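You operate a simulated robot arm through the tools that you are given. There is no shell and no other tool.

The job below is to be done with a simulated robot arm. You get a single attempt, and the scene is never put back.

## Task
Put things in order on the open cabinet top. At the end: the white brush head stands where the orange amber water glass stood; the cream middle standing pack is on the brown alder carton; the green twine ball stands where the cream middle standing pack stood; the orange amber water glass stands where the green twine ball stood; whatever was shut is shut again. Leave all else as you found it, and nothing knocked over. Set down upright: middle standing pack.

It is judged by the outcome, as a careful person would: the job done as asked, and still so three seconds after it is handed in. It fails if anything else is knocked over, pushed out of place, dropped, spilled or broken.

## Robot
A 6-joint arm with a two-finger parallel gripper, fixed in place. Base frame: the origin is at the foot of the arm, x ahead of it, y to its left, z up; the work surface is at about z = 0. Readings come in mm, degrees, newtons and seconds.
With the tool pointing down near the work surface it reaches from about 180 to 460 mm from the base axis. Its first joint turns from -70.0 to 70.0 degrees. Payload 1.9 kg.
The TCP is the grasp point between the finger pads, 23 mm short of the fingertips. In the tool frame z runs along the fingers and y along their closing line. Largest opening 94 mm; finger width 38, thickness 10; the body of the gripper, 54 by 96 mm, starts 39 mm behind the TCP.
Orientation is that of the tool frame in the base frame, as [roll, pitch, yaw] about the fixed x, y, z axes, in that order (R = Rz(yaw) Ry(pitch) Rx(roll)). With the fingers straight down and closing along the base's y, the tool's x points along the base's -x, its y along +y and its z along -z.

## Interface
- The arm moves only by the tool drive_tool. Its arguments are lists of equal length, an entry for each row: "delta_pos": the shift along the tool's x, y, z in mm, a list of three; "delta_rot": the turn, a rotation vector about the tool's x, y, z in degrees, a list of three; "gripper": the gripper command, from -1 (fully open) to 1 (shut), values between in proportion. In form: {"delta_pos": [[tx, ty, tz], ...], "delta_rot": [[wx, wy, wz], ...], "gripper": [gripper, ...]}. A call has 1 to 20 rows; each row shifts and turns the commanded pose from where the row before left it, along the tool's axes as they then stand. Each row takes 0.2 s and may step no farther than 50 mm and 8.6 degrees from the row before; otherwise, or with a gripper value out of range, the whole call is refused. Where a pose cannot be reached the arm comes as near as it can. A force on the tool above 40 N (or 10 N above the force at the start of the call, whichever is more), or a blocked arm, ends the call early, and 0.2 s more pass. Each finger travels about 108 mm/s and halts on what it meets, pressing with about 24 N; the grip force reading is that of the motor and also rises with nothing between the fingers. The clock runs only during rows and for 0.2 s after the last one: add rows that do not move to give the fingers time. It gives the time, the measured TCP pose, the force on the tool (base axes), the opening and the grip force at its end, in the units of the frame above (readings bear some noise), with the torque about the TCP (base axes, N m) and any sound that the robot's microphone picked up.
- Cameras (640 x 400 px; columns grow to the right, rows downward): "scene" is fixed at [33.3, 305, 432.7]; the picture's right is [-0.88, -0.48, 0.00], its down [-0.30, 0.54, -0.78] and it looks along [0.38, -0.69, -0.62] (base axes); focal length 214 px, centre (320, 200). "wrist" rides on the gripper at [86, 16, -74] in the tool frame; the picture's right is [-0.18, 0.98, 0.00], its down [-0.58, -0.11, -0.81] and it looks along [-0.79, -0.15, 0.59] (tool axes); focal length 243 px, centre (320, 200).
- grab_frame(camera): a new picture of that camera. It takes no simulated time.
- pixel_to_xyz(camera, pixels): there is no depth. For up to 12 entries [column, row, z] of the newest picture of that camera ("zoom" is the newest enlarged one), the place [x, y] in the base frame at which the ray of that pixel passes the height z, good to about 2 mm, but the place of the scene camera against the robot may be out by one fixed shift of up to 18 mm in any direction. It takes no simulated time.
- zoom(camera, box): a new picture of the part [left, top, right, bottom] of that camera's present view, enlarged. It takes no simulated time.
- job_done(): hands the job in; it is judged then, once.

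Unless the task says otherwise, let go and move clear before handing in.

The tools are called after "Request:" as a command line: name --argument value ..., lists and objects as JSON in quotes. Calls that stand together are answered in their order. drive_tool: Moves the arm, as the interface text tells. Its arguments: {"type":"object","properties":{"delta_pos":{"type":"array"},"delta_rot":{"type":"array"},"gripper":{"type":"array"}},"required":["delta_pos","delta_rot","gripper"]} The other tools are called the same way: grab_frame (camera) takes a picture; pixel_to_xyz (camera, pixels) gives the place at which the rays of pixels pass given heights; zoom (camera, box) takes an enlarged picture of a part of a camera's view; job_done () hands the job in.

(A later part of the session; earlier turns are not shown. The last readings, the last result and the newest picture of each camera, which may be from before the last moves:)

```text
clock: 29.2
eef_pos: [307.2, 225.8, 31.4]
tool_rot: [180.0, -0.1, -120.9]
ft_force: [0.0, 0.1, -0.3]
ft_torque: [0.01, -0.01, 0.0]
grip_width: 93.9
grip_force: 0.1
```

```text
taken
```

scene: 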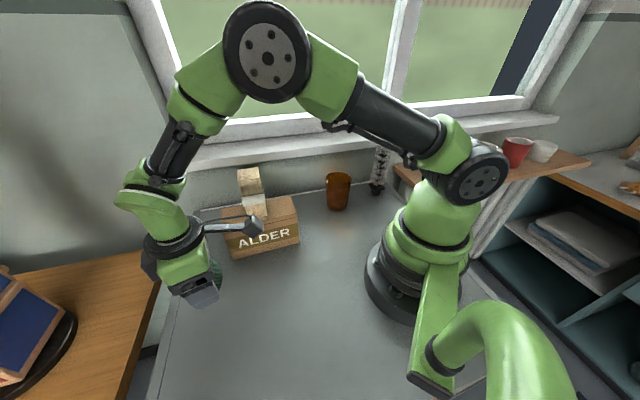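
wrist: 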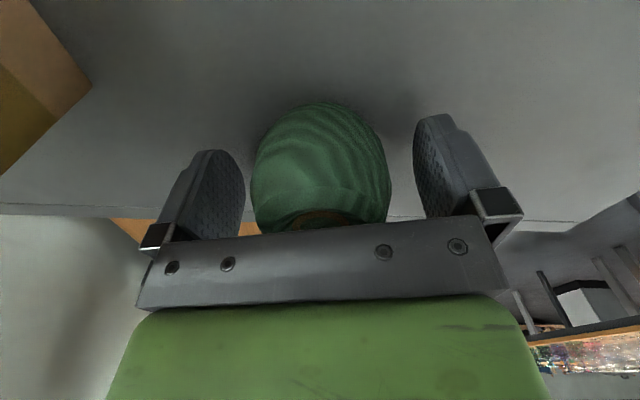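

The ball stands where the pack was. I retract straight up and verify.

Request:
drive_tool --delta_pos '[[0, 0, -10], [0, 0, -25], [0, 0, -35], [0, 0, -45], [0, 0, -45], [0, 0, -45], [0, 0, -45], [0, 0, 0]]' --delta_rot '[[0, 0, 0], [0, 0, 0], [0, 0, 0], [0, 0, 0], [0, 0, 0], [0, 0, 0], [0, 0, 0], [0, 0, 0]]' --gripper '[-1, -1, -1, -1, -1, -1, -1, -1]'

Request:
grab_frame --camera "scene"

Request:
grab_frame --camera "wrist"

```text
clock: 31.0
eef_pos: [307.7, 225.6, 282.7]
tool_rot: [179.9, 0.2, -120.7]
ft_force: [0.0, 0.3, -1.1]
ft_torque: [0.01, 0.04, 0.0]
grip_width: 93.8
grip_force: 0.0
```

```text
taken
```

scene: 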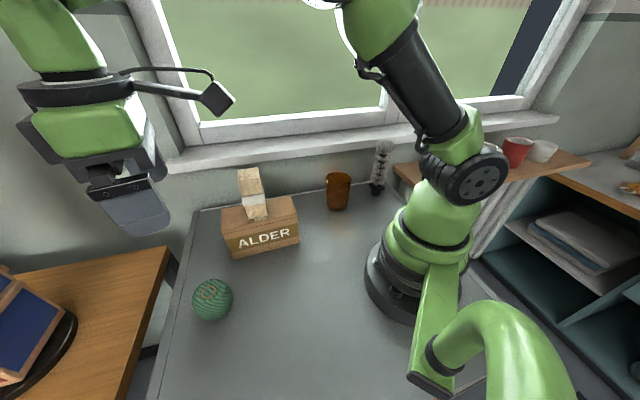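

```text
taken
```

wrist: 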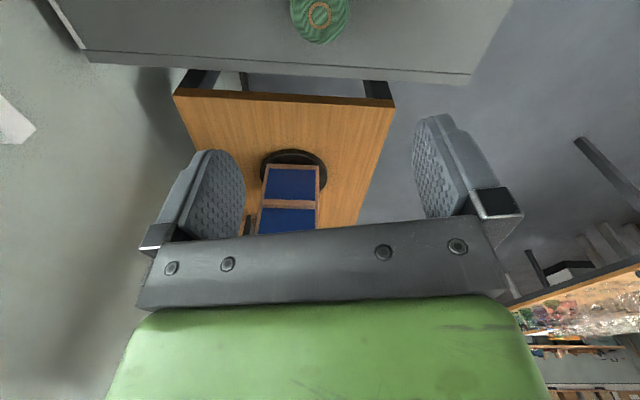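

The twine ball stands upright at scene (213,299), and the carton and pack are unchanged. I now swing the tool towards the glass side at z≈283.

Request:
drive_tool --delta_pos '[[43.2, -6.8, 0], [43.2, -6.8, 0], [43.2, -6.8, 0], [43.2, -6.8, 0], [43.2, -6.8, 0], [43.2, -6.8, 0], [43.2, -6.8, 0], [43.2, -6.8, 0], [43.2, -6.8, 0], [0, 0, 0]]' --delta_rot '[[0, 0, 0], [0, 0, 0], [0, 0, 0], [0, 0, 0], [0, 0, 0], [0, 0, 0], [0, 0, 0], [0, 0, 0], [0, 0, 0], [0, 0, 0]]' --gripper '[-1, -1, -1, -1, -1, -1, -1, -1, -1, -1]'

Request:
drive_tool --delta_pos '[[0, 0, 0], [0, 0, 0], [0, 0, 0], [0, 0, 0], [0, 0, 0], [0, 0, 0], [0, 0, 0], [0, 0, 0], [0, 0, 0], [0, 0, 0], [0, 0, 0], [0, 0, 0], [0, 0, 0], [0, 0, 20], [0, 0, 20], [0, 0, 0]]' --delta_rot '[[0, 0, 8.1], [0, 0, 8.1], [0, 0, 8.1], [0, 0, 8.1], [0, 0, 8.1], [0, 0, 8.1], [0, 0, 8.1], [0, 0, 8.1], [0, 0, 8.1], [0, 0, 8.1], [0, 0, 8.1], [0, 0, 8.1], [0, 0, 8.1], [0, 0, 0], [0, 0, 0], [0, 0, 0]]' --gripper '[-1, -1, -1, -1, -1, -1, -1, -1, -1, -1, -1, -1, -1, -1, -1, -1]'

Request:
grab_frame --camera "wrist"

Request:
grab_frame --camera "scene"

```text
clock: 33.2
eef_pos: [160.2, -140.4, 279.5]
tool_rot: [180.0, -0.1, -120.8]
ft_force: [0.3, 0.2, 0.1]
ft_torque: [-0.02, 0.0, 0.0]
grip_width: 93.7
grip_force: 0.0
```

```text
clock: 36.6
eef_pos: [158.2, -141.6, 239.9]
tool_rot: [180.0, 0.0, 133.7]
ft_force: [-0.9, 0.3, -0.5]
ft_torque: [0.04, -0.04, -0.01]
grip_width: 94.2
grip_force: 0.2
```

```text
taken
```

wrist: 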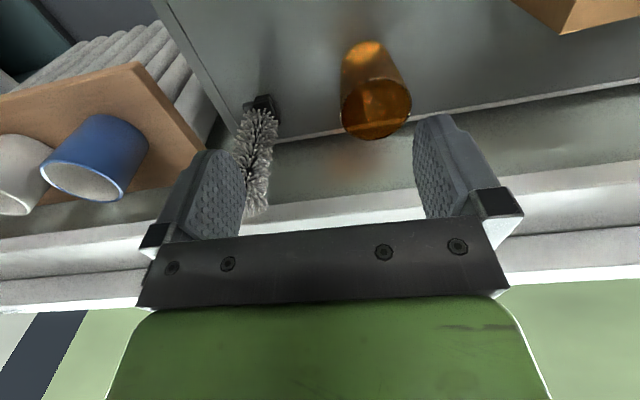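

```text
taken
```

scene: 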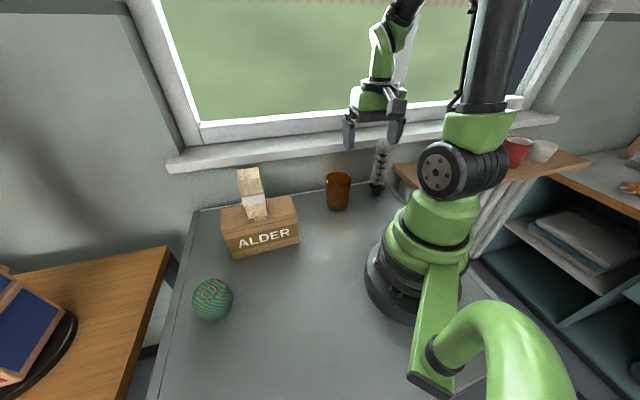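

The wrist view shows the glass at (375,90), the brush at (258,140), a cabinet/shelf with cups to the left, and the sill behind. I zoom in on the glass and brush.

Request:
zoom --camera "wrist" --box '[320, 20, 430, 150]'

Request:
zoom --camera "wrist" --box '[200, 70, 320, 240]'

Request:
zoom --camera "scene" --box '[300, 120, 440, 220]'

```text
3.08 times, centred on (375, 85) of wrist
```

zoom: 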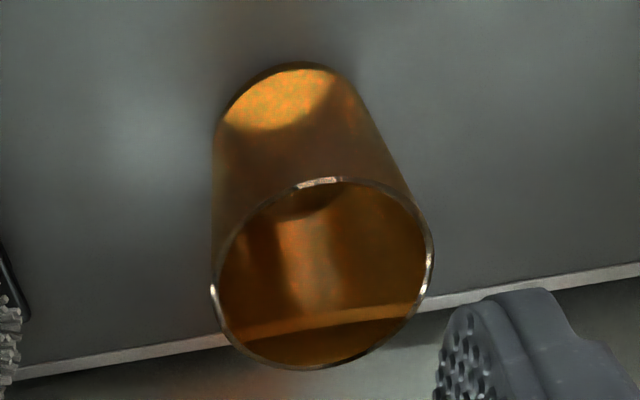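

```text
2.35 times, centred on (260, 155) of wrist
```

zoom: 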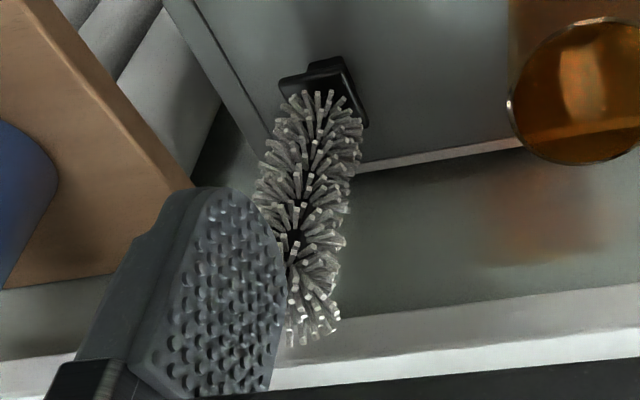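

```text
4.00 times, centred on (370, 170) of scene
```

zoom: 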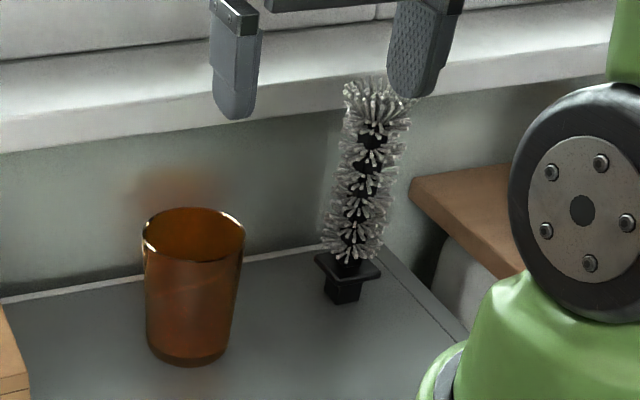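

The glass looks empty, with a rim about 72 px wide; the brush stands on a black stub and plate at about (262,98) with bristles up to (256,215). I project these points.

Request:
pixel_to_xyz --camera "wrist" --pixels '[[375.7, 108.7, 95], [375.7, 108.7, 100], [339.6, 110, 97], [411.7, 106, 97], [365.2, 40.1, 0], [375.7, 77.8, 97], [378, 139.9, 97], [262.3, 94.7, 0], [262.3, 116.8, 25], [256, 212, 160], [256, 212, 170], [256, 212, 180]]'

Request:
pixel_to_xyz --camera "scene" --pixels '[[338.4, 178.75, 97], [337, 211, 0], [375.5, 195.75, 0], [377, 187, 25], [385, 143, 160], [385, 143, 170], [385, 143, 180]]'

```text
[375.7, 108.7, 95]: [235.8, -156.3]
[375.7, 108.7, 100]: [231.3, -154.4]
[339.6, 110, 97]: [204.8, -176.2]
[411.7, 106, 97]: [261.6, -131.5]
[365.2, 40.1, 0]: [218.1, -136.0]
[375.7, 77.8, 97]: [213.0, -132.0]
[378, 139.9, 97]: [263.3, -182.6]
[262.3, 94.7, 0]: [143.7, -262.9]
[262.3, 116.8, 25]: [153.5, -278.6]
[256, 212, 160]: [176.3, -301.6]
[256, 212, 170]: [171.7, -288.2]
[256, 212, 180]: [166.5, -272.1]
```

```text
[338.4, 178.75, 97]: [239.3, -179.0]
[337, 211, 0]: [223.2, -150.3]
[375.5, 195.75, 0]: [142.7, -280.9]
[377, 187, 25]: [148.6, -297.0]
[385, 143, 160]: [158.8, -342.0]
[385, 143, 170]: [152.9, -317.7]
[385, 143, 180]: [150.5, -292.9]
```

Triangulation gives the glass centre at about (236,-157) with a rim near z 97, and the brush near (148,-277). The sill front is about 90 mm beyond the glass, and the shelf end is about 44 mm from the brush. I move above the glass at z≈150 for a closer look.

Request:
drive_tool --delta_pos '[[-21.6, 15.2, 30], [-21.6, 15.2, 30], [-21.6, 15.2, 30], [0, 0, 0], [0, 0, 0]]' --delta_rot '[[0, 0, 0], [0, 0, 0], [0, 0, 0], [0, 0, 0], [0, 0, 0]]' --gripper '[-1, -1, -1, -1, -1]'

Request:
grab_frame --camera "wrist"

Request:
zoom --camera "scene" --box '[300, 120, 440, 220]'

```text
clock: 37.8
eef_pos: [233.9, -157.5, 151.3]
tool_rot: [-179.9, 0.0, 133.9]
ft_force: [0.6, 0.0, 0.1]
ft_torque: [-0.02, -0.02, 0.02]
grip_width: 94.1
grip_force: 0.0
```

```text
taken
```

wrist: 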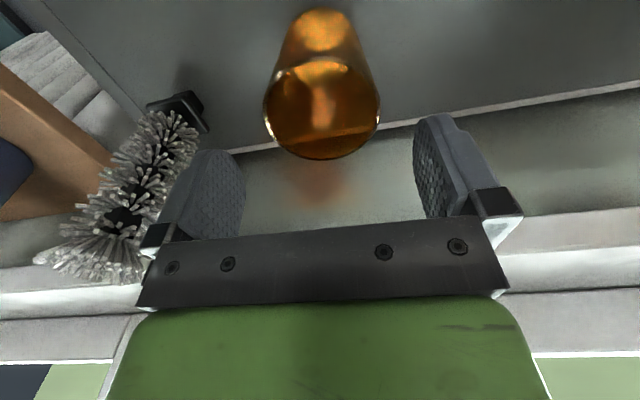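

```text
4.00 times, centred on (370, 170) of scene
```

zoom: 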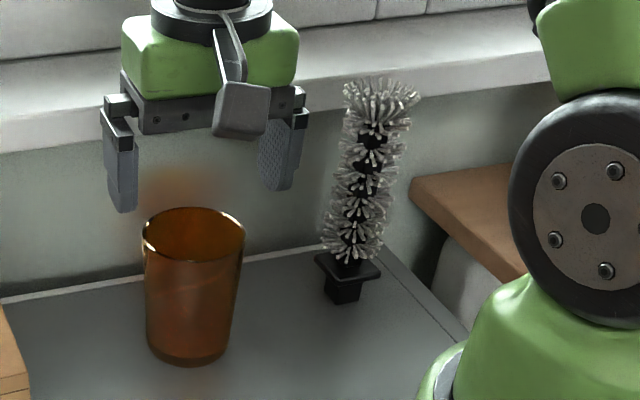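

The glass rim spans about columns 263 to 381 and rows 58 to 160, close to centred. I zoom in for precise rim edges.

Request:
zoom --camera "wrist" --box '[240, 0, 400, 170]'

Request:
zoom --camera "wrist" --box '[20, 80, 220, 290]'

```text
2.35 times, centred on (320, 85) of wrist
```

zoom: 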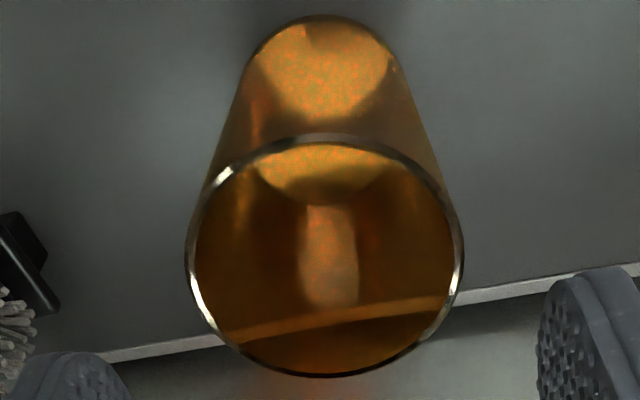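

```text
1.90 times, centred on (120, 185) of wrist
```

zoom: 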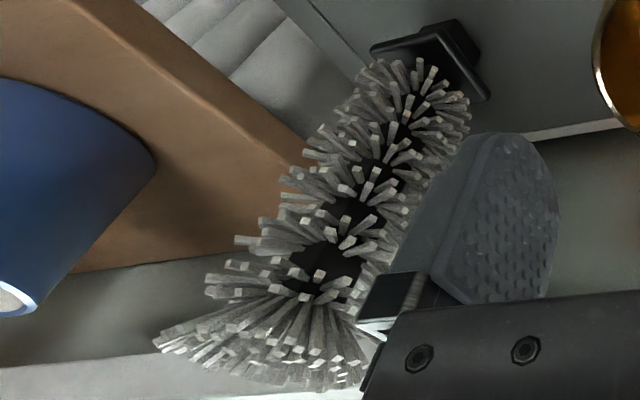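

I project the rim edges at z≈97 and the near base edge at z=0.

Request:
pixel_to_xyz --camera "wrist" --pixels '[[263, 108, 97], [381.2, 106, 97], [322, 56.5, 97], [322, 160.6, 97], [263, 108, 92], [381.2, 106, 92], [322, 56.5, 92], [322, 160.6, 92], [320.8, 6.4, 0]]'

```text
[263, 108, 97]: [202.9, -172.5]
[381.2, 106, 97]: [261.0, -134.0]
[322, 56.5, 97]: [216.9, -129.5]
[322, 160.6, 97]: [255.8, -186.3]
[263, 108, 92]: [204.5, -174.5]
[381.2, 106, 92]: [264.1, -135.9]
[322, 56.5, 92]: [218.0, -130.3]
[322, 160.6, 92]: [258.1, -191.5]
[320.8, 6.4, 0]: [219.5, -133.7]
```

The glass centre is about (235.5,-157), with a rim around 70 mm. I shift 1.5 mm and descend to TCP z≈68 with the fingers fully open.

Request:
drive_tool --delta_pos '[[-0.7, 1.5, 0], [0, 0, 25], [0, 0, 25], [0, 0, 20], [0, 0, 13], [0, 0, 0]]' --delta_rot '[[0, 0, 0], [0, 0, 0], [0, 0, 0], [0, 0, 0], [0, 0, 0], [0, 0, 0]]' --gripper '[-1, -1, -1, -1, -1, -1]'

Request:
grab_frame --camera "wrist"

Request:
zoom --camera "scene" --box '[300, 120, 440, 220]'

```text
clock: 39.2
eef_pos: [237.7, -155.4, 67.9]
tool_rot: [180.0, 0.1, 133.8]
ft_force: [-0.2, 0.3, 0.3]
ft_torque: [0.01, 0.01, 0.01]
grip_width: 93.9
grip_force: 0.0
```

```text
taken
```

wrist: 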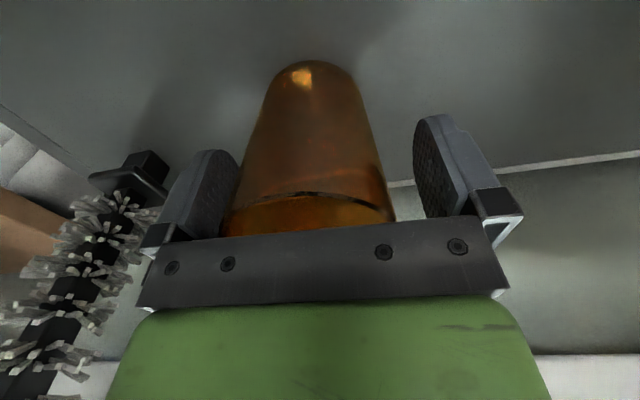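

```text
4.00 times, centred on (370, 170) of scene
```

zoom: 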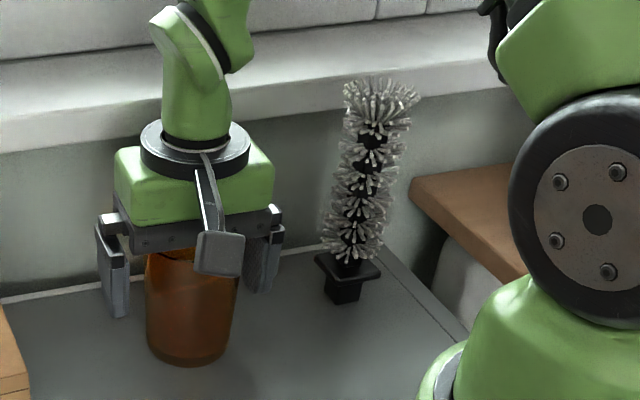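

The glass axis sits about 3 mm to the left in the wrist view (mid column 313 against 320). I shift -2.8 mm in tool y, then close slowly.

Request:
drive_tool --delta_pos '[[0, -2.8, 0], [0, 0, 0], [0, 0, 0], [0, 0, 0], [0, 0, 0], [0, 0, 0]]' --delta_rot '[[0, 0, 0], [0, 0, 0], [0, 0, 0], [0, 0, 0], [0, 0, 0], [0, 0, 0]]' --gripper '[-1, -1, -0.75, -0.6, -0.5, -0.44]'

Request:
grab_frame --camera "wrist"

```text
clock: 40.6
eef_pos: [235.6, -157.4, 67.0]
tool_rot: [180.0, -0.1, 134.0]
ft_force: [-0.1, 0.1, 0.7]
ft_torque: [0.0, 0.01, -0.03]
grip_width: 67.8
grip_force: 0.1
```

```text
taken
```

wrist: 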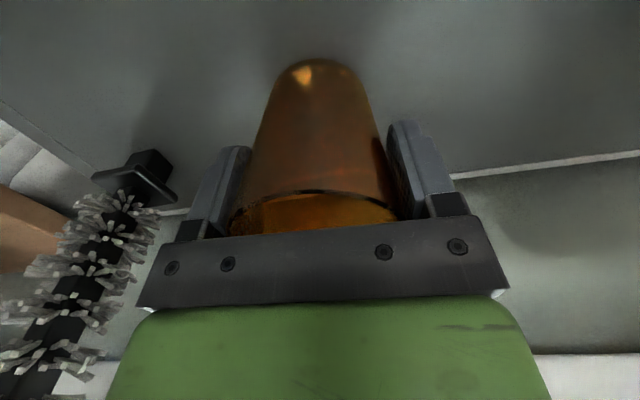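

No contact yet at 67.8 mm. I continue closing slowly.

Request:
drive_tool --delta_pos '[[0, 0, 0], [0, 0, 0], [0, 0, 0], [0, 0, 0]]' --delta_rot '[[0, 0, 0], [0, 0, 0], [0, 0, 0], [0, 0, 0]]' --gripper '[-0.41, -0.38, -0.35, -0.32]'

Request:
grab_frame --camera "wrist"

```text
clock: 41.6
eef_pos: [235.8, -155.7, 67.7]
tool_rot: [180.0, 0.0, 133.9]
ft_force: [-1.0, -1.0, -0.5]
ft_torque: [0.01, -0.01, 0.03]
grip_width: 62.4
grip_force: 0.6
```

```text
taken
```

wrist: 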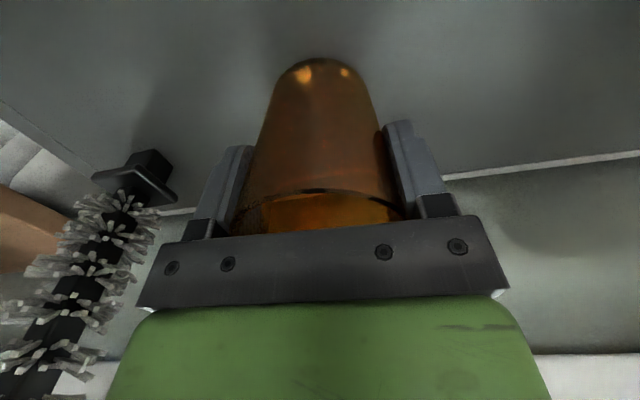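

The fingers are now touching at 62.4 mm and the glass has self-centred at mid column 320. I firm up the grip.

Request:
drive_tool --delta_pos '[[0, 0, 0], [0, 0, 0], [0, 0, 0], [0, 0, 0], [0, 0, 0]]' --delta_rot '[[0, 0, 0], [0, 0, 0], [0, 0, 0], [0, 0, 0], [0, 0, 0]]' --gripper '[-0.3, -0.25, -0.1, 0.2, 0.2]'

Request:
grab_frame --camera "wrist"

```text
clock: 42.8
eef_pos: [236.5, -156.3, 67.4]
tool_rot: [-180.0, 0.1, 133.9]
ft_force: [-0.4, -0.4, 0.1]
ft_torque: [0.01, -0.02, 0.05]
grip_width: 61.7
grip_force: 24.4
```

```text
taken
```

wrist: 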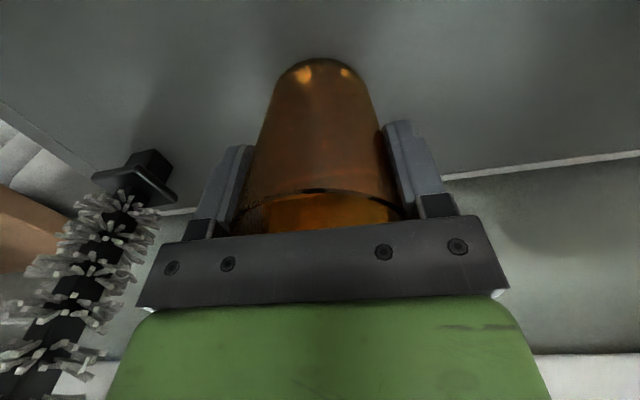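

The glass is held at 61.7 mm with 24 N. I lift slowly and check.

Request:
drive_tool --delta_pos '[[0, 0, -5], [0, 0, -15], [0, 0, -25], [0, 0, -30], [0, 0, -30], [0, 0, -15], [0, 0, 0]]' --delta_rot '[[0, 0, 0], [0, 0, 0], [0, 0, 0], [0, 0, 0], [0, 0, 0], [0, 0, 0], [0, 0, 0]]' --gripper '[0.2, 0.2, 0.2, 0.2, 0.2, 0.2, 0.2]'

Request:
grab_frame --camera "wrist"

Request:
grab_frame --camera "scene"

```text
clock: 44.4
eef_pos: [235.9, -155.5, 188.4]
tool_rot: [-179.9, 0.0, 133.8]
ft_force: [0.3, 0.3, -2.0]
ft_torque: [0.0, 0.04, 0.0]
grip_width: 61.8
grip_force: 24.4
```

```text
taken
```

wrist: 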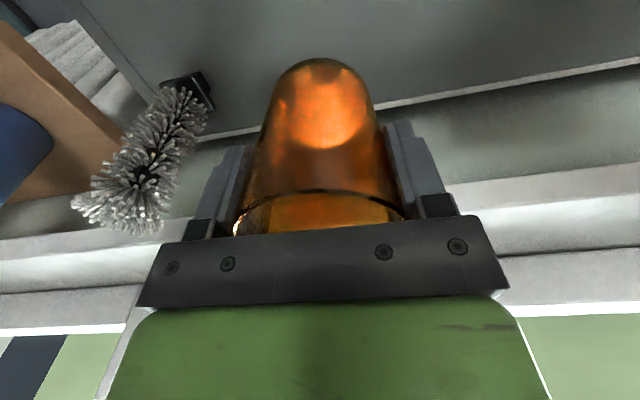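

```text
taken
```

scene: 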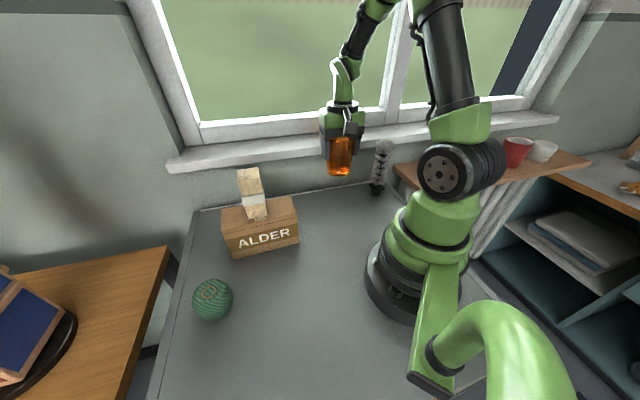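

The glass is held level, with its bottom at z≈121. I carry it across to an open midpoint at about (205,70), clear of the carton and pack.

Request:
drive_tool --delta_pos '[[12, 8.7, 0], [25, 18.2, 0], [30, 21.8, 0], [30, 21.8, 0], [30, 21.8, 0], [27, 19.6, 0], [20, 14.5, 0], [10.2, 7.4, 0], [0, 0, 0]]' --delta_rot '[[0, 0, 0], [0, 0, 0], [0, 0, 0], [0, 0, 0], [0, 0, 0], [0, 0, 0], [0, 0, 0], [0, 0, 0], [0, 0, 0]]' --gripper '[0.2, 0.2, 0.2, 0.2, 0.2, 0.2, 0.2, 0.2, 0.2]'

Request:
drive_tool --delta_pos '[[0, 0, 0], [0, 0, 0], [0, 0, 0], [0, 0, 0], [0, 0, 0], [0, 0, 0], [0, 0, 0], [0, 0, 0], [0, 0, 0], [0, 0, 0], [0, 0, 0], [0, 0, 0], [0, 0, 0], [0, 0, 0], [0, 0, 0]]' --delta_rot '[[0, 0, -5], [0, 0, -8], [0, 0, -8], [0, 0, -8], [0, 0, -8], [0, 0, -8], [0, 0, -8], [0, 0, -8], [0, 0, -8], [0, 0, -8], [0, 0, -8], [0, 0, -8], [0, 0, -8], [0, 0, -4], [0, 0, 0]]' --gripper '[0.2, 0.2, 0.2, 0.2, 0.2, 0.2, 0.2, 0.2, 0.2, 0.2, 0.2, 0.2, 0.2, 0.2, 0.2]'

Request:
grab_frame --camera "wrist"

Request:
grab_frame --camera "scene"

```text
clock: 46.4
eef_pos: [205.6, 66.5, 188.1]
tool_rot: [179.9, 0.0, 133.8]
ft_force: [-0.5, 0.3, -2.2]
ft_torque: [0.01, -0.01, 0.01]
grip_width: 61.8
grip_force: 23.9
```

```text
clock: 49.6
eef_pos: [205.1, 68.3, 187.8]
tool_rot: [179.9, -0.1, -121.0]
ft_force: [-0.5, -0.7, -2.4]
ft_torque: [0.02, 0.04, 0.02]
grip_width: 61.6
grip_force: 24.4
```

```text
taken
```

wrist: 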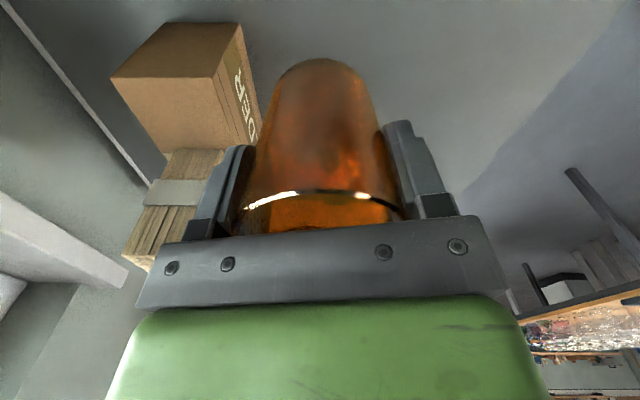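

```text
taken
```

scene: 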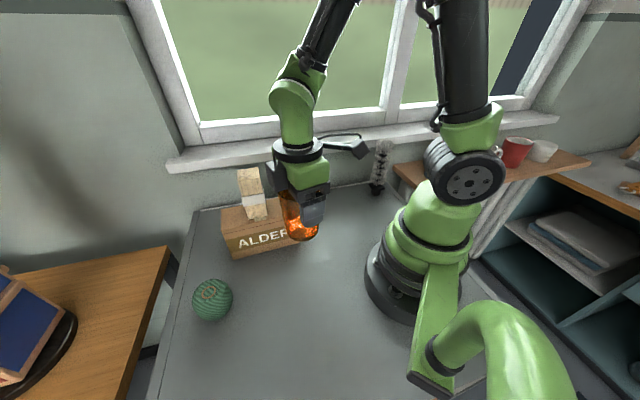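

The glass is steady with yaw now at -121°. I carry it on to the twine's old spot (178.6,292.6).

Request:
drive_tool --delta_pos '[[-10.8, 8.3, 0], [-21.5, 16.6, 0], [-26.9, 20.8, 0], [-30.4, 23.6, 0], [-30.4, 23.6, 0], [-26.9, 20.8, 0], [-21.5, 16.7, 0], [-10.8, 8.3, 0], [0, 0, 0], [0, 0, 0]]' --delta_rot '[[0, 0, 0], [0, 0, 0], [0, 0, 0], [0, 0, 0], [0, 0, 0], [0, 0, 0], [0, 0, 0], [0, 0, 0], [0, 0, 0], [0, 0, 0]]' --gripper '[0.2, 0.2, 0.2, 0.2, 0.2, 0.2, 0.2, 0.2, 0.2, 0.2]'

Request:
grab_frame --camera "wrist"

Request:
grab_frame --camera "scene"

```text
clock: 51.8
eef_pos: [178.3, 294.5, 188.2]
tool_rot: [180.0, -0.1, -121.2]
ft_force: [0.1, 0.1, -2.4]
ft_torque: [0.0, -0.02, 0.01]
grip_width: 62.0
grip_force: 23.9
```

```text
taken
```

wrist: 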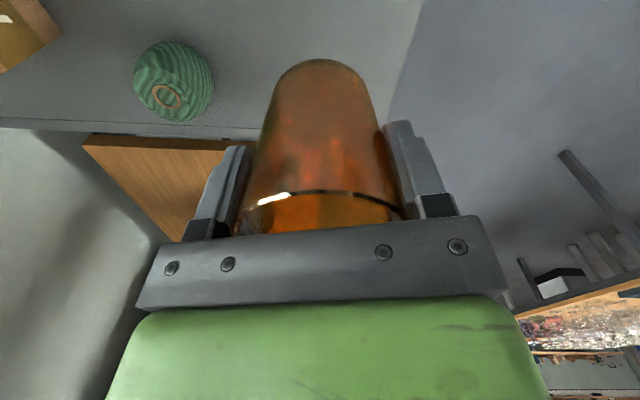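

```text
taken
```

scene: 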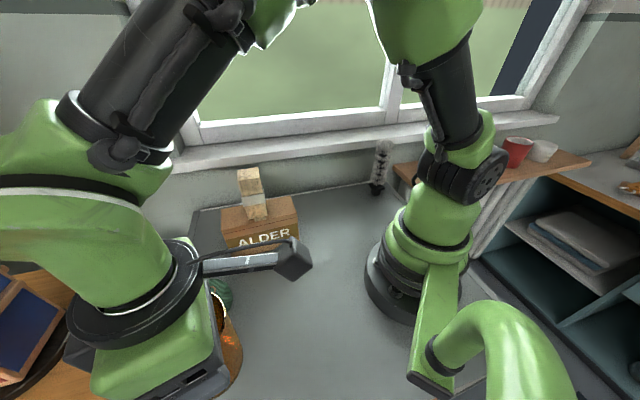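

The TCP is over the twine's old spot. I lower 115 mm, then finish in fine steps.

Request:
drive_tool --delta_pos '[[0, 0, 20], [0, 0, 30], [0, 0, 30], [0, 0, 20], [0, 0, 10], [0, 0, 5], [0, 0, 0]]' --delta_rot '[[0, 0, 0], [0, 0, 0], [0, 0, 0], [0, 0, 0], [0, 0, 0], [0, 0, 0], [0, 0, 0]]' --gripper '[0.2, 0.2, 0.2, 0.2, 0.2, 0.2, 0.2]'

Request:
drive_tool --delta_pos '[[0, 0, 1], [0, 0, 1], [0, 0, 0]]' --delta_rot '[[0, 0, 0], [0, 0, 0], [0, 0, 0]]' --gripper '[0.2, 0.2, 0.2]'

Request:
grab_frame --camera "wrist"

```text
clock: 53.4
eef_pos: [178.4, 293.7, 72.2]
tool_rot: [179.9, 0.0, -121.2]
ft_force: [0.1, 0.7, -2.1]
ft_torque: [-0.03, 0.0, -0.02]
grip_width: 61.6
grip_force: 24.6
```

```text
clock: 54.2
eef_pos: [179.2, 293.5, 69.9]
tool_rot: [180.0, 0.0, -121.2]
ft_force: [-0.6, 0.0, -2.7]
ft_torque: [-0.01, -0.01, 0.01]
grip_width: 61.9
grip_force: 23.6
```

```text
taken
```

wrist: 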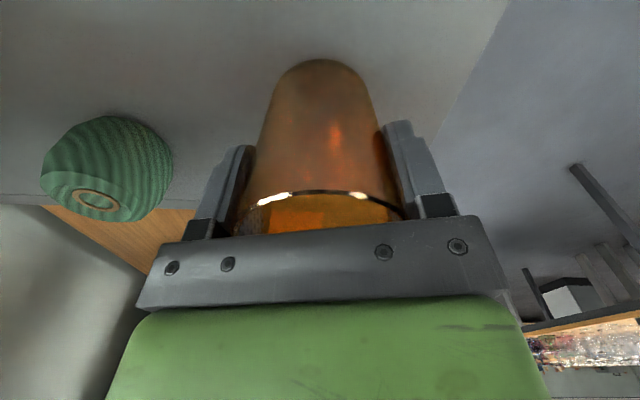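

About 2 mm remain, with no contact yet. I continue with 0.7 mm steps.

Request:
drive_tool --delta_pos '[[0, 0, 0.7], [0, 0, 0.7], [0, 0, 0]]' --delta_rot '[[0, 0, 0], [0, 0, 0], [0, 0, 0]]' --gripper '[0.2, 0.2, 0.2]'

Request:
drive_tool --delta_pos '[[0, 0, 0.6], [0, 0, 0]]' --delta_rot '[[0, 0, 0], [0, 0, 0]]' --gripper '[0.2, 0.2]'

```text
clock: 55.0
eef_pos: [179.0, 294.0, 69.2]
tool_rot: [180.0, 0.0, -121.3]
ft_force: [-0.7, -0.1, -1.9]
ft_torque: [0.01, 0.0, -0.01]
grip_width: 61.8
grip_force: 23.6
```

```text
clock: 55.6
eef_pos: [179.2, 295.2, 68.4]
tool_rot: [180.0, 0.0, -121.2]
ft_force: [-0.6, -0.2, -1.9]
ft_torque: [-0.07, 0.01, -0.01]
grip_width: 62.2
grip_force: 23.6
```

Request:
drive_tool --delta_pos '[[0, 0, 0.6], [0, 0, 0]]' --delta_rot '[[0, 0, 0], [0, 0, 0]]' --gripper '[0.2, 0.2]'

```text
clock: 56.2
eef_pos: [179.5, 294.5, 69.4]
tool_rot: [-180.0, 0.1, -121.2]
ft_force: [0.9, -0.1, -2.9]
ft_torque: [-0.02, -0.03, -0.02]
grip_width: 61.8
grip_force: 24.4
```

The reading is still free at -2.9 N, which is the glass's weight. I take another small step down.

Request:
drive_tool --delta_pos '[[0, 0, 0.7], [0, 0, 0]]' --delta_rot '[[0, 0, 0], [0, 0, 0]]' --gripper '[0.2, 0.2]'

```text
clock: 56.8
eef_pos: [181.3, 294.5, 67.0]
tool_rot: [179.9, 0.0, -121.2]
ft_force: [-0.2, -1.9, 1.8]
ft_torque: [-0.09, 0.13, 0.05]
grip_width: 61.6
grip_force: 24.0
```

Contact has begun, with the force moving from -2.4 to +1.8 N. I release gradually.

Request:
drive_tool --delta_pos '[[0, 0, 0.2], [0, 0, 0], [0, 0, 0], [0, 0, 0], [0, 0, 0], [0, 0, 0], [0, 0, 0], [0, 0, 0]]' --delta_rot '[[0, 0, 0], [0, 0, 0], [0, 0, 0], [0, 0, 0], [0, 0, 0], [0, 0, 0], [0, 0, 0], [0, 0, 0]]' --gripper '[0.2, -0.2, -0.31, -0.35, -0.4, -0.55, -0.8, -1]'

Request:
grab_frame --camera "wrist"

```text
clock: 58.6
eef_pos: [178.9, 295.2, 66.9]
tool_rot: [180.0, -0.1, -121.2]
ft_force: [0.0, -0.8, 0.2]
ft_torque: [0.04, 0.0, 0.01]
grip_width: 94.1
grip_force: 0.0
```

```text
taken
```

wrist: 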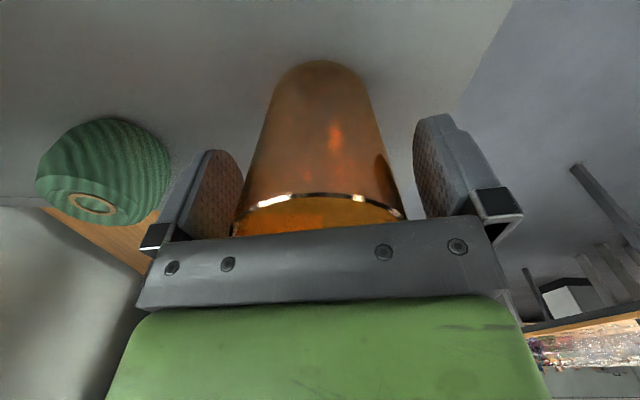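

The glass stands free between the open fingers. I retract straight up.

Request:
drive_tool --delta_pos '[[0, 0, -8], [0, 0, -20], [0, 0, -30], [0, 0, -40], [0, 0, -45], [0, 0, -45], [0, 0, -25], [0, 0, 0]]' --delta_rot '[[0, 0, 0], [0, 0, 0], [0, 0, 0], [0, 0, 0], [0, 0, 0], [0, 0, 0], [0, 0, 0], [0, 0, 0]]' --gripper '[-1, -1, -1, -1, -1, -1, -1, -1]'

Request:
grab_frame --camera "wrist"

Request:
grab_frame --camera "scene"

```text
clock: 60.4
eef_pos: [178.8, 295.7, 276.2]
tool_rot: [180.0, -0.1, -121.2]
ft_force: [0.3, -0.1, 0.5]
ft_torque: [-0.01, -0.01, 0.01]
grip_width: 94.1
grip_force: 0.1
```

```text
taken
```

wrist: 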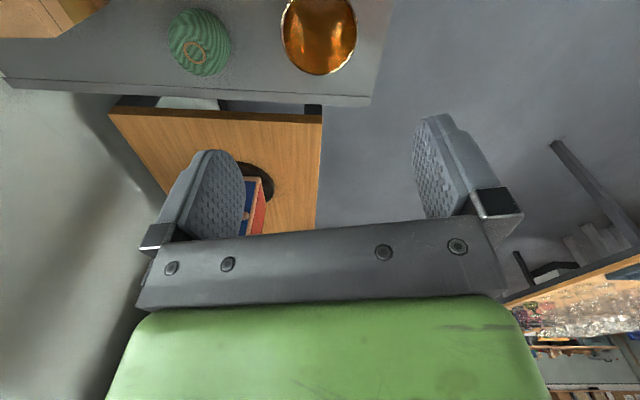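

```text
taken
```

scene: 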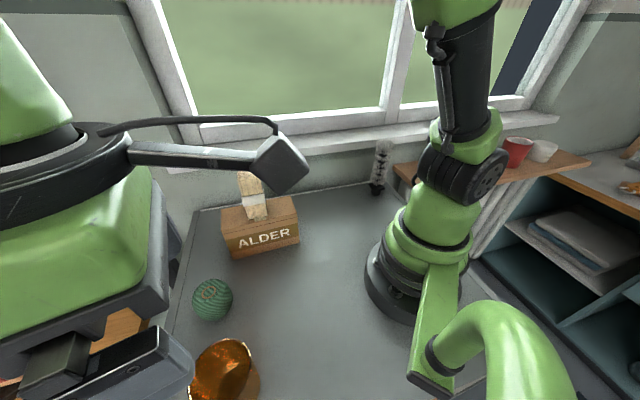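

The glass stands on the twine's old spot, with its rim at (319,35) in the wrist view. I head back towards the brush via open space and rotate for a clear view.

Request:
drive_tool --delta_pos '[[33.4, -26.3, 0], [33.4, -26.3, 0], [33.4, -26.3, 0], [33.4, -26.3, 0], [33.4, -26.3, 0], [33.4, -26.3, 0], [33.4, -26.3, 0], [38.5, -13.6, 0], [38.5, -13.6, 0], [38.5, -13.6, 0], [0, 0, 0]]' --delta_rot '[[0, 0, 0], [0, 0, 0], [0, 0, 0], [0, 0, 0], [0, 0, 0], [0, 0, 0], [0, 0, 0], [0, 0, 0], [0, 0, 0], [0, 0, 0], [0, 0, 0]]' --gripper '[-1, -1, -1, -1, -1, -1, -1, -1, -1, -1, -1]'

Request:
drive_tool --delta_pos '[[0, 0, 0], [0, 0, 0], [0, 0, 0], [0, 0, 0], [0, 0, 0], [0, 0, 0], [0, 0, 0], [0, 0, 0], [0, 0, 0], [0, 0, 0], [0, 0, 0], [0, 0, 0], [0, 0, 0], [0, 0, 0], [-5.3, -30.2, 5.3], [-5.3, -30.2, 5.3], [-5.3, -30.2, 5.3], [0, 0, 0]]' --delta_rot '[[0, 0, 8.13], [0, 0, 8.13], [0, 0, 8.13], [0, 0, 8.13], [0, 0, 8.13], [0, 0, 8.13], [0, 0, 8.13], [0, 0, 8.13], [0, 0, 8.13], [0, 0, 8.13], [0, 0, 8.13], [0, 0, 8.13], [0, 0, 8.13], [0, 0, 8.13], [0, 0, 0], [0, 0, 0], [0, 0, 0], [0, 0, 0]]' --gripper '[-1, -1, -1, -1, -1, -1, -1, -1, -1, -1, -1, -1, -1, -1, -1, -1, -1, -1]'

Request:
grab_frame --camera "wrist"

Request:
grab_frame --camera "scene"

```text
clock: 62.8
eef_pos: [190.6, -119.5, 278.6]
tool_rot: [179.9, 0.0, -121.2]
ft_force: [0.7, 0.9, -0.3]
ft_torque: [0.0, 0.0, -0.02]
grip_width: 93.9
grip_force: 0.1
```

```text
clock: 66.6
eef_pos: [129.4, -188.3, 265.1]
tool_rot: [-179.9, 0.0, 125.0]
ft_force: [0.0, -1.1, 0.4]
ft_torque: [-0.01, -0.01, 0.01]
grip_width: 93.7
grip_force: 0.0
```

```text
taken
```

wrist: 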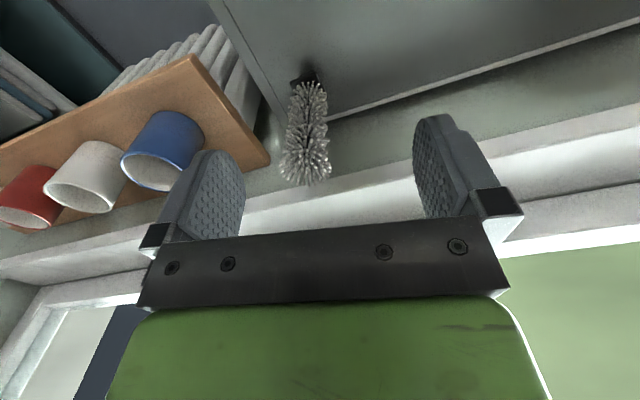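

```text
taken
```

scene: 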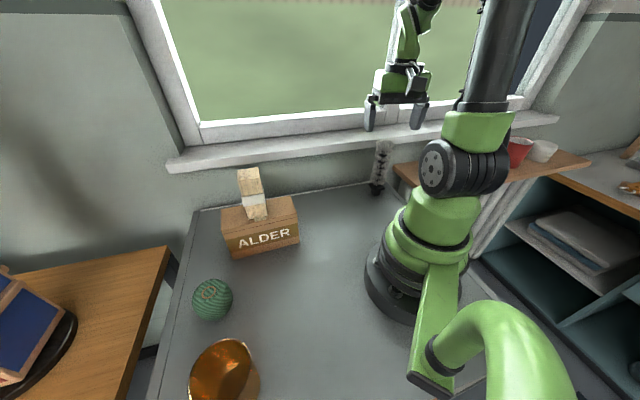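

The brush is fully visible at (306,130) in the wrist view, with the shelf end at (270,160) beside it. I zoom in on it.

Request:
zoom --camera "wrist" --box '[250, 60, 370, 200]'

Request:
zoom --camera "scene" --box '[340, 120, 420, 200]'

```text
2.86 times, centred on (310, 130) of wrist
```

zoom: 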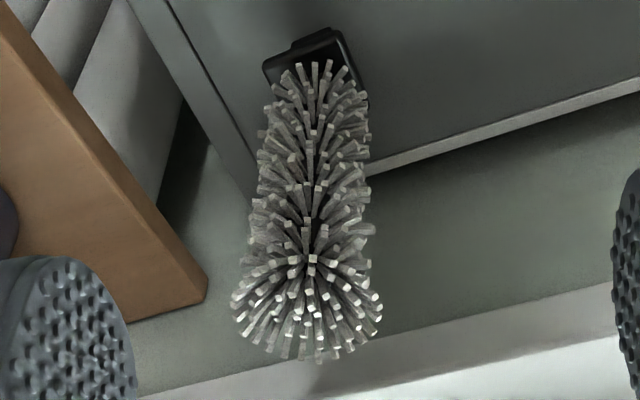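

```text
5.00 times, centred on (380, 160) of scene
```

zoom: 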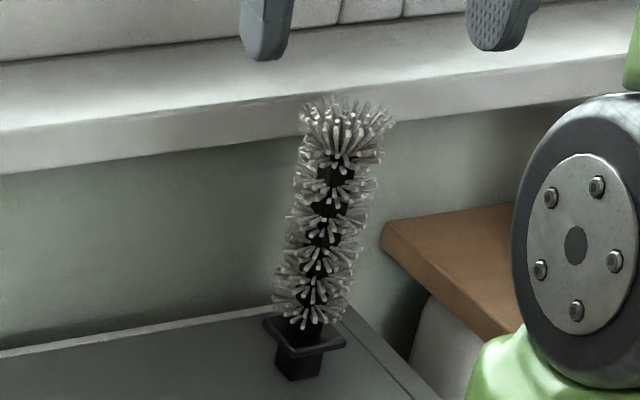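

I project the brush axis at the plate and the core top, plus the tuft's side edges and the shelf corner.

Request:
pixel_to_xyz --camera "wrist" --pixels '[[308.6, 86, 25], [306.5, 154.5, 155], [279.2, 164, 160], [331.7, 164, 160], [305.5, 164, 160], [290, 120, 100], [328, 120, 100], [269.6, 160, 104], [195, 55, 104]]'

```text
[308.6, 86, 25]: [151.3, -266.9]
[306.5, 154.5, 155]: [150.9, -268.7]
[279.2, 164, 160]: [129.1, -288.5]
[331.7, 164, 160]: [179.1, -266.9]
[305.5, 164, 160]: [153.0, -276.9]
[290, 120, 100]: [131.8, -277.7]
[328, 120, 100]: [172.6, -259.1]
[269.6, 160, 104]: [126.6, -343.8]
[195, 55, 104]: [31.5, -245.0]
```

The brush axis is at about (150.5,-271.5), and re-triangulation puts the shelf well away, with its corner near (136,-410). I move above the brush at z≈215, tips above the tuft, and check centring.

Request:
drive_tool --delta_pos '[[-26.8, -10.1, 16.7], [-26.8, -10.1, 16.7], [-26.7, -10.2, 16.6], [0, 0, 0], [0, 0, 0]]' --delta_rot '[[0, 0, 0], [0, 0, 0], [0, 0, 0], [0, 0, 0], [0, 0, 0]]' --gripper '[-1, -1, -1, -1, -1]'

Request:
grab_frame --camera "wrist"

Request:
zoom --camera "scene" --box '[330, 100, 450, 210]'

```text
clock: 67.8
eef_pos: [149.5, -271.2, 213.2]
tool_rot: [179.9, 0.1, 124.9]
ft_force: [-0.8, -0.1, 1.2]
ft_torque: [0.01, 0.05, 0.01]
grip_width: 94.2
grip_force: 0.1
```

```text
taken
```

wrist: 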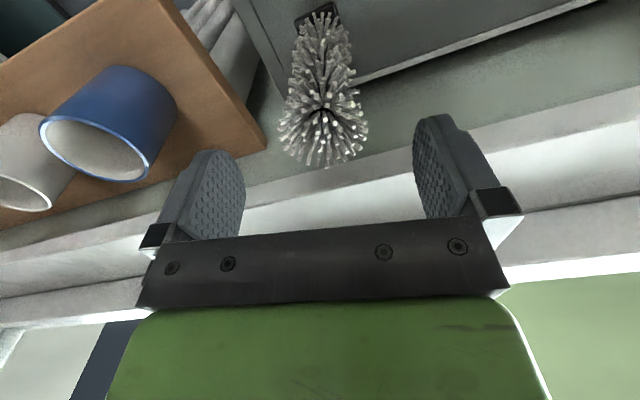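

```text
3.64 times, centred on (390, 155) of scene
```

zoom: 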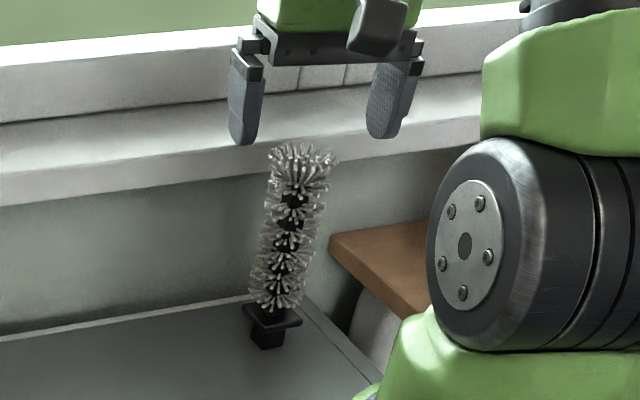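

The brush axis is at column 323, nearly aligned with the grasp centre at 320. I check fore-aft alignment with the tuft's centre.

Request:
zoom --camera "wrist" --box '[260, 0, 390, 180]'

Request:
pixel_to_xyz --camera "wrist" --pixels '[[324, 105, 155], [324, 105, 165], [281, 120, 165], [368, 120, 165], [324, 75, 120], [320, 12, 25]]'

```text
2.22 times, centred on (325, 90) of wrist
```

zoom: 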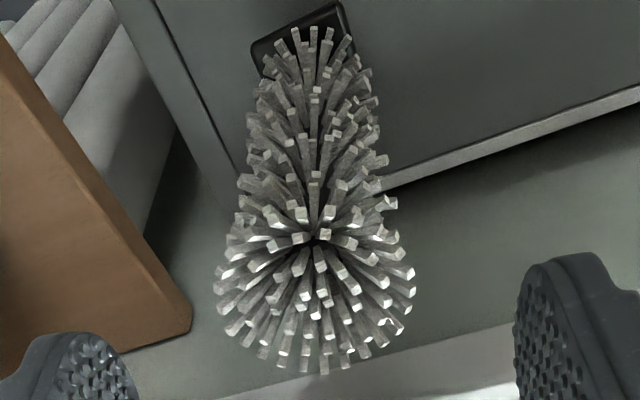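

```text
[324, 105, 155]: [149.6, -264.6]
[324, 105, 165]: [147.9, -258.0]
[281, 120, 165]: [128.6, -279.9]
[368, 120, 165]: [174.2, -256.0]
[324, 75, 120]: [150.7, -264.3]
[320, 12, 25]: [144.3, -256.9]
```

The tuft centre is about (150.5,-268), so I shift +2/+1.5 mm and descend with open fingers to TCP z≈141.

Request:
drive_tool --delta_pos '[[2, 1.5, 0], [0, 0, 20], [0, 0, 20], [0, 0, 20], [0, 0, 12], [0, 0, 0]]' --delta_rot '[[0, 0, 0], [0, 0, 0], [0, 0, 0], [0, 0, 0], [0, 0, 0], [0, 0, 0]]' --gripper '[-1, -1, -1, -1, -1, -1]'

Request:
grab_frame --camera "wrist"

Request:
zoom --camera "scene" --box '[330, 100, 450, 210]'

```text
clock: 69.2
eef_pos: [147.3, -266.4, 140.4]
tool_rot: [-179.9, 0.0, 125.0]
ft_force: [-0.7, 0.0, 0.5]
ft_torque: [-0.02, -0.04, -0.02]
grip_width: 94.2
grip_force: 0.1
```

```text
taken
```

wrist: 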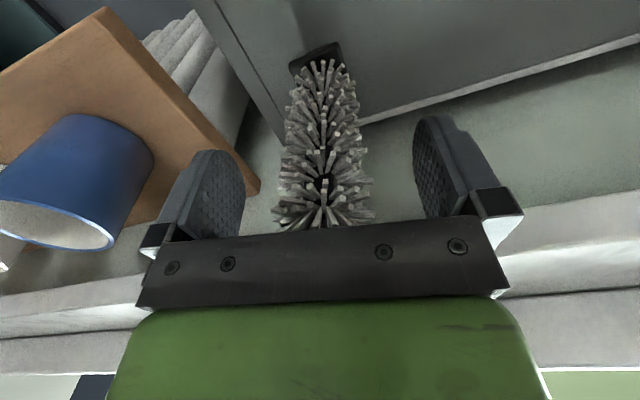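

```text
3.64 times, centred on (390, 155) of scene
```

zoom: 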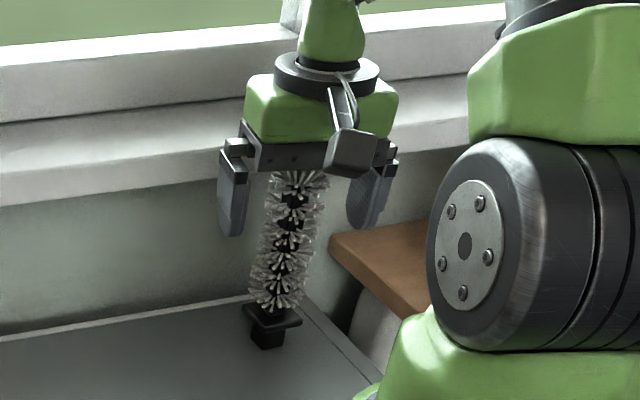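

The brush is between the fingers with no contact force, its axis at column 325, about 2 mm to the right. I nudge +2 mm and close slowly.

Request:
drive_tool --delta_pos '[[0, 2, 0], [0, 0, 0], [0, 0, 0], [0, 0, 0], [0, 0, 0], [0, 0, 0]]' --delta_rot '[[0, 0, 0], [0, 0, 0], [0, 0, 0], [0, 0, 0], [0, 0, 0], [0, 0, 0]]' --gripper '[-1, -0.7, -0.45, -0.3, -0.2, -0.12]'

Request:
grab_frame --camera "wrist"

Request:
zoom --camera "scene" --box '[330, 100, 450, 210]'

```text
clock: 70.6
eef_pos: [149.4, -265.4, 140.7]
tool_rot: [-179.9, 0.0, 125.1]
ft_force: [-0.8, -0.1, -0.8]
ft_torque: [0.03, 0.01, 0.0]
grip_width: 52.4
grip_force: 0.0
```

```text
taken
```

wrist: 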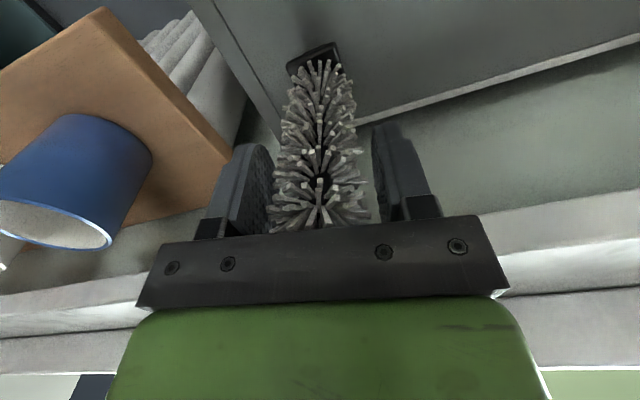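

```text
3.64 times, centred on (390, 155) of scene
```

zoom: 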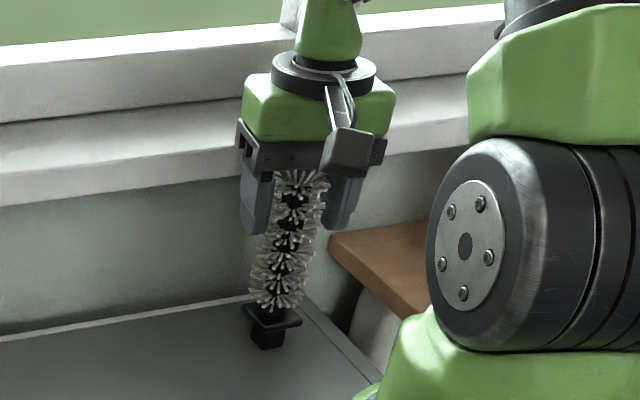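

It is well centred with no contact yet at 52 mm. I continue closing slowly.

Request:
drive_tool --delta_pos '[[0, 0, 0], [0, 0, 0], [0, 0, 0], [0, 0, 0], [0, 0, 0]]' --delta_rot '[[0, 0, 0], [0, 0, 0], [0, 0, 0], [0, 0, 0], [0, 0, 0]]' --gripper '[-0.06, 0.0, 0.05, 0.1, 0.14]'

Request:
grab_frame --camera "wrist"

```text
clock: 71.8
eef_pos: [149.6, -265.6, 140.9]
tool_rot: [180.0, 0.1, 124.9]
ft_force: [-0.2, 0.3, -0.2]
ft_torque: [0.01, -0.03, 0.0]
grip_width: 40.5
grip_force: 0.1
```

```text
taken
```

wrist: 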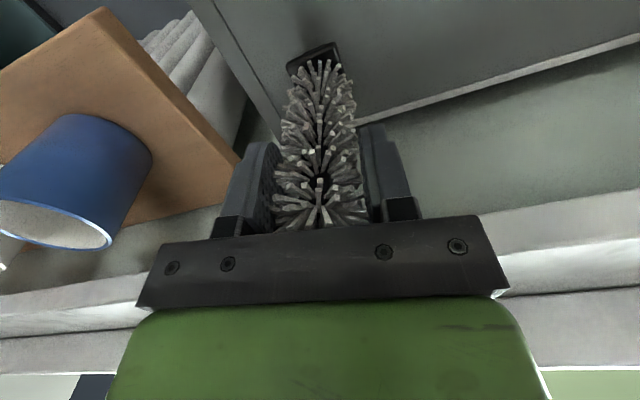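

The bristles offer no resistance at 40 mm, so the core will be the contact. I keep closing in small steps.

Request:
drive_tool --delta_pos '[[0, 0, 0], [0, 0, 0], [0, 0, 0], [0, 0, 0], [0, 0, 0]]' --delta_rot '[[0, 0, 0], [0, 0, 0], [0, 0, 0], [0, 0, 0], [0, 0, 0]]' --gripper '[0.2, 0.26, 0.32, 0.38, 0.42]'

Request:
grab_frame --camera "wrist"

```text
clock: 73.0
eef_pos: [149.8, -264.6, 141.2]
tool_rot: [-179.9, 0.0, 125.0]
ft_force: [1.5, 0.2, -0.3]
ft_torque: [-0.01, -0.03, -0.01]
grip_width: 34.5
grip_force: 24.2
```

```text
taken
```

wrist: 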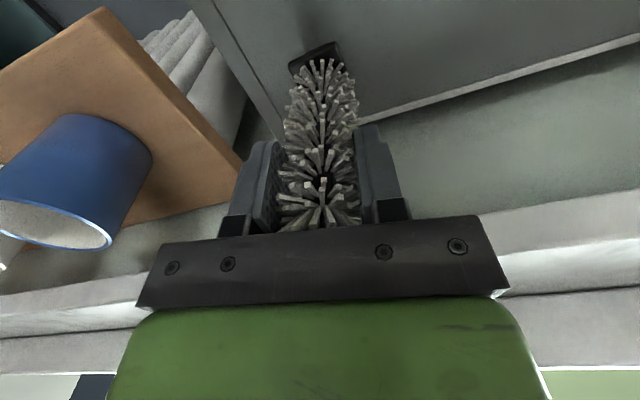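

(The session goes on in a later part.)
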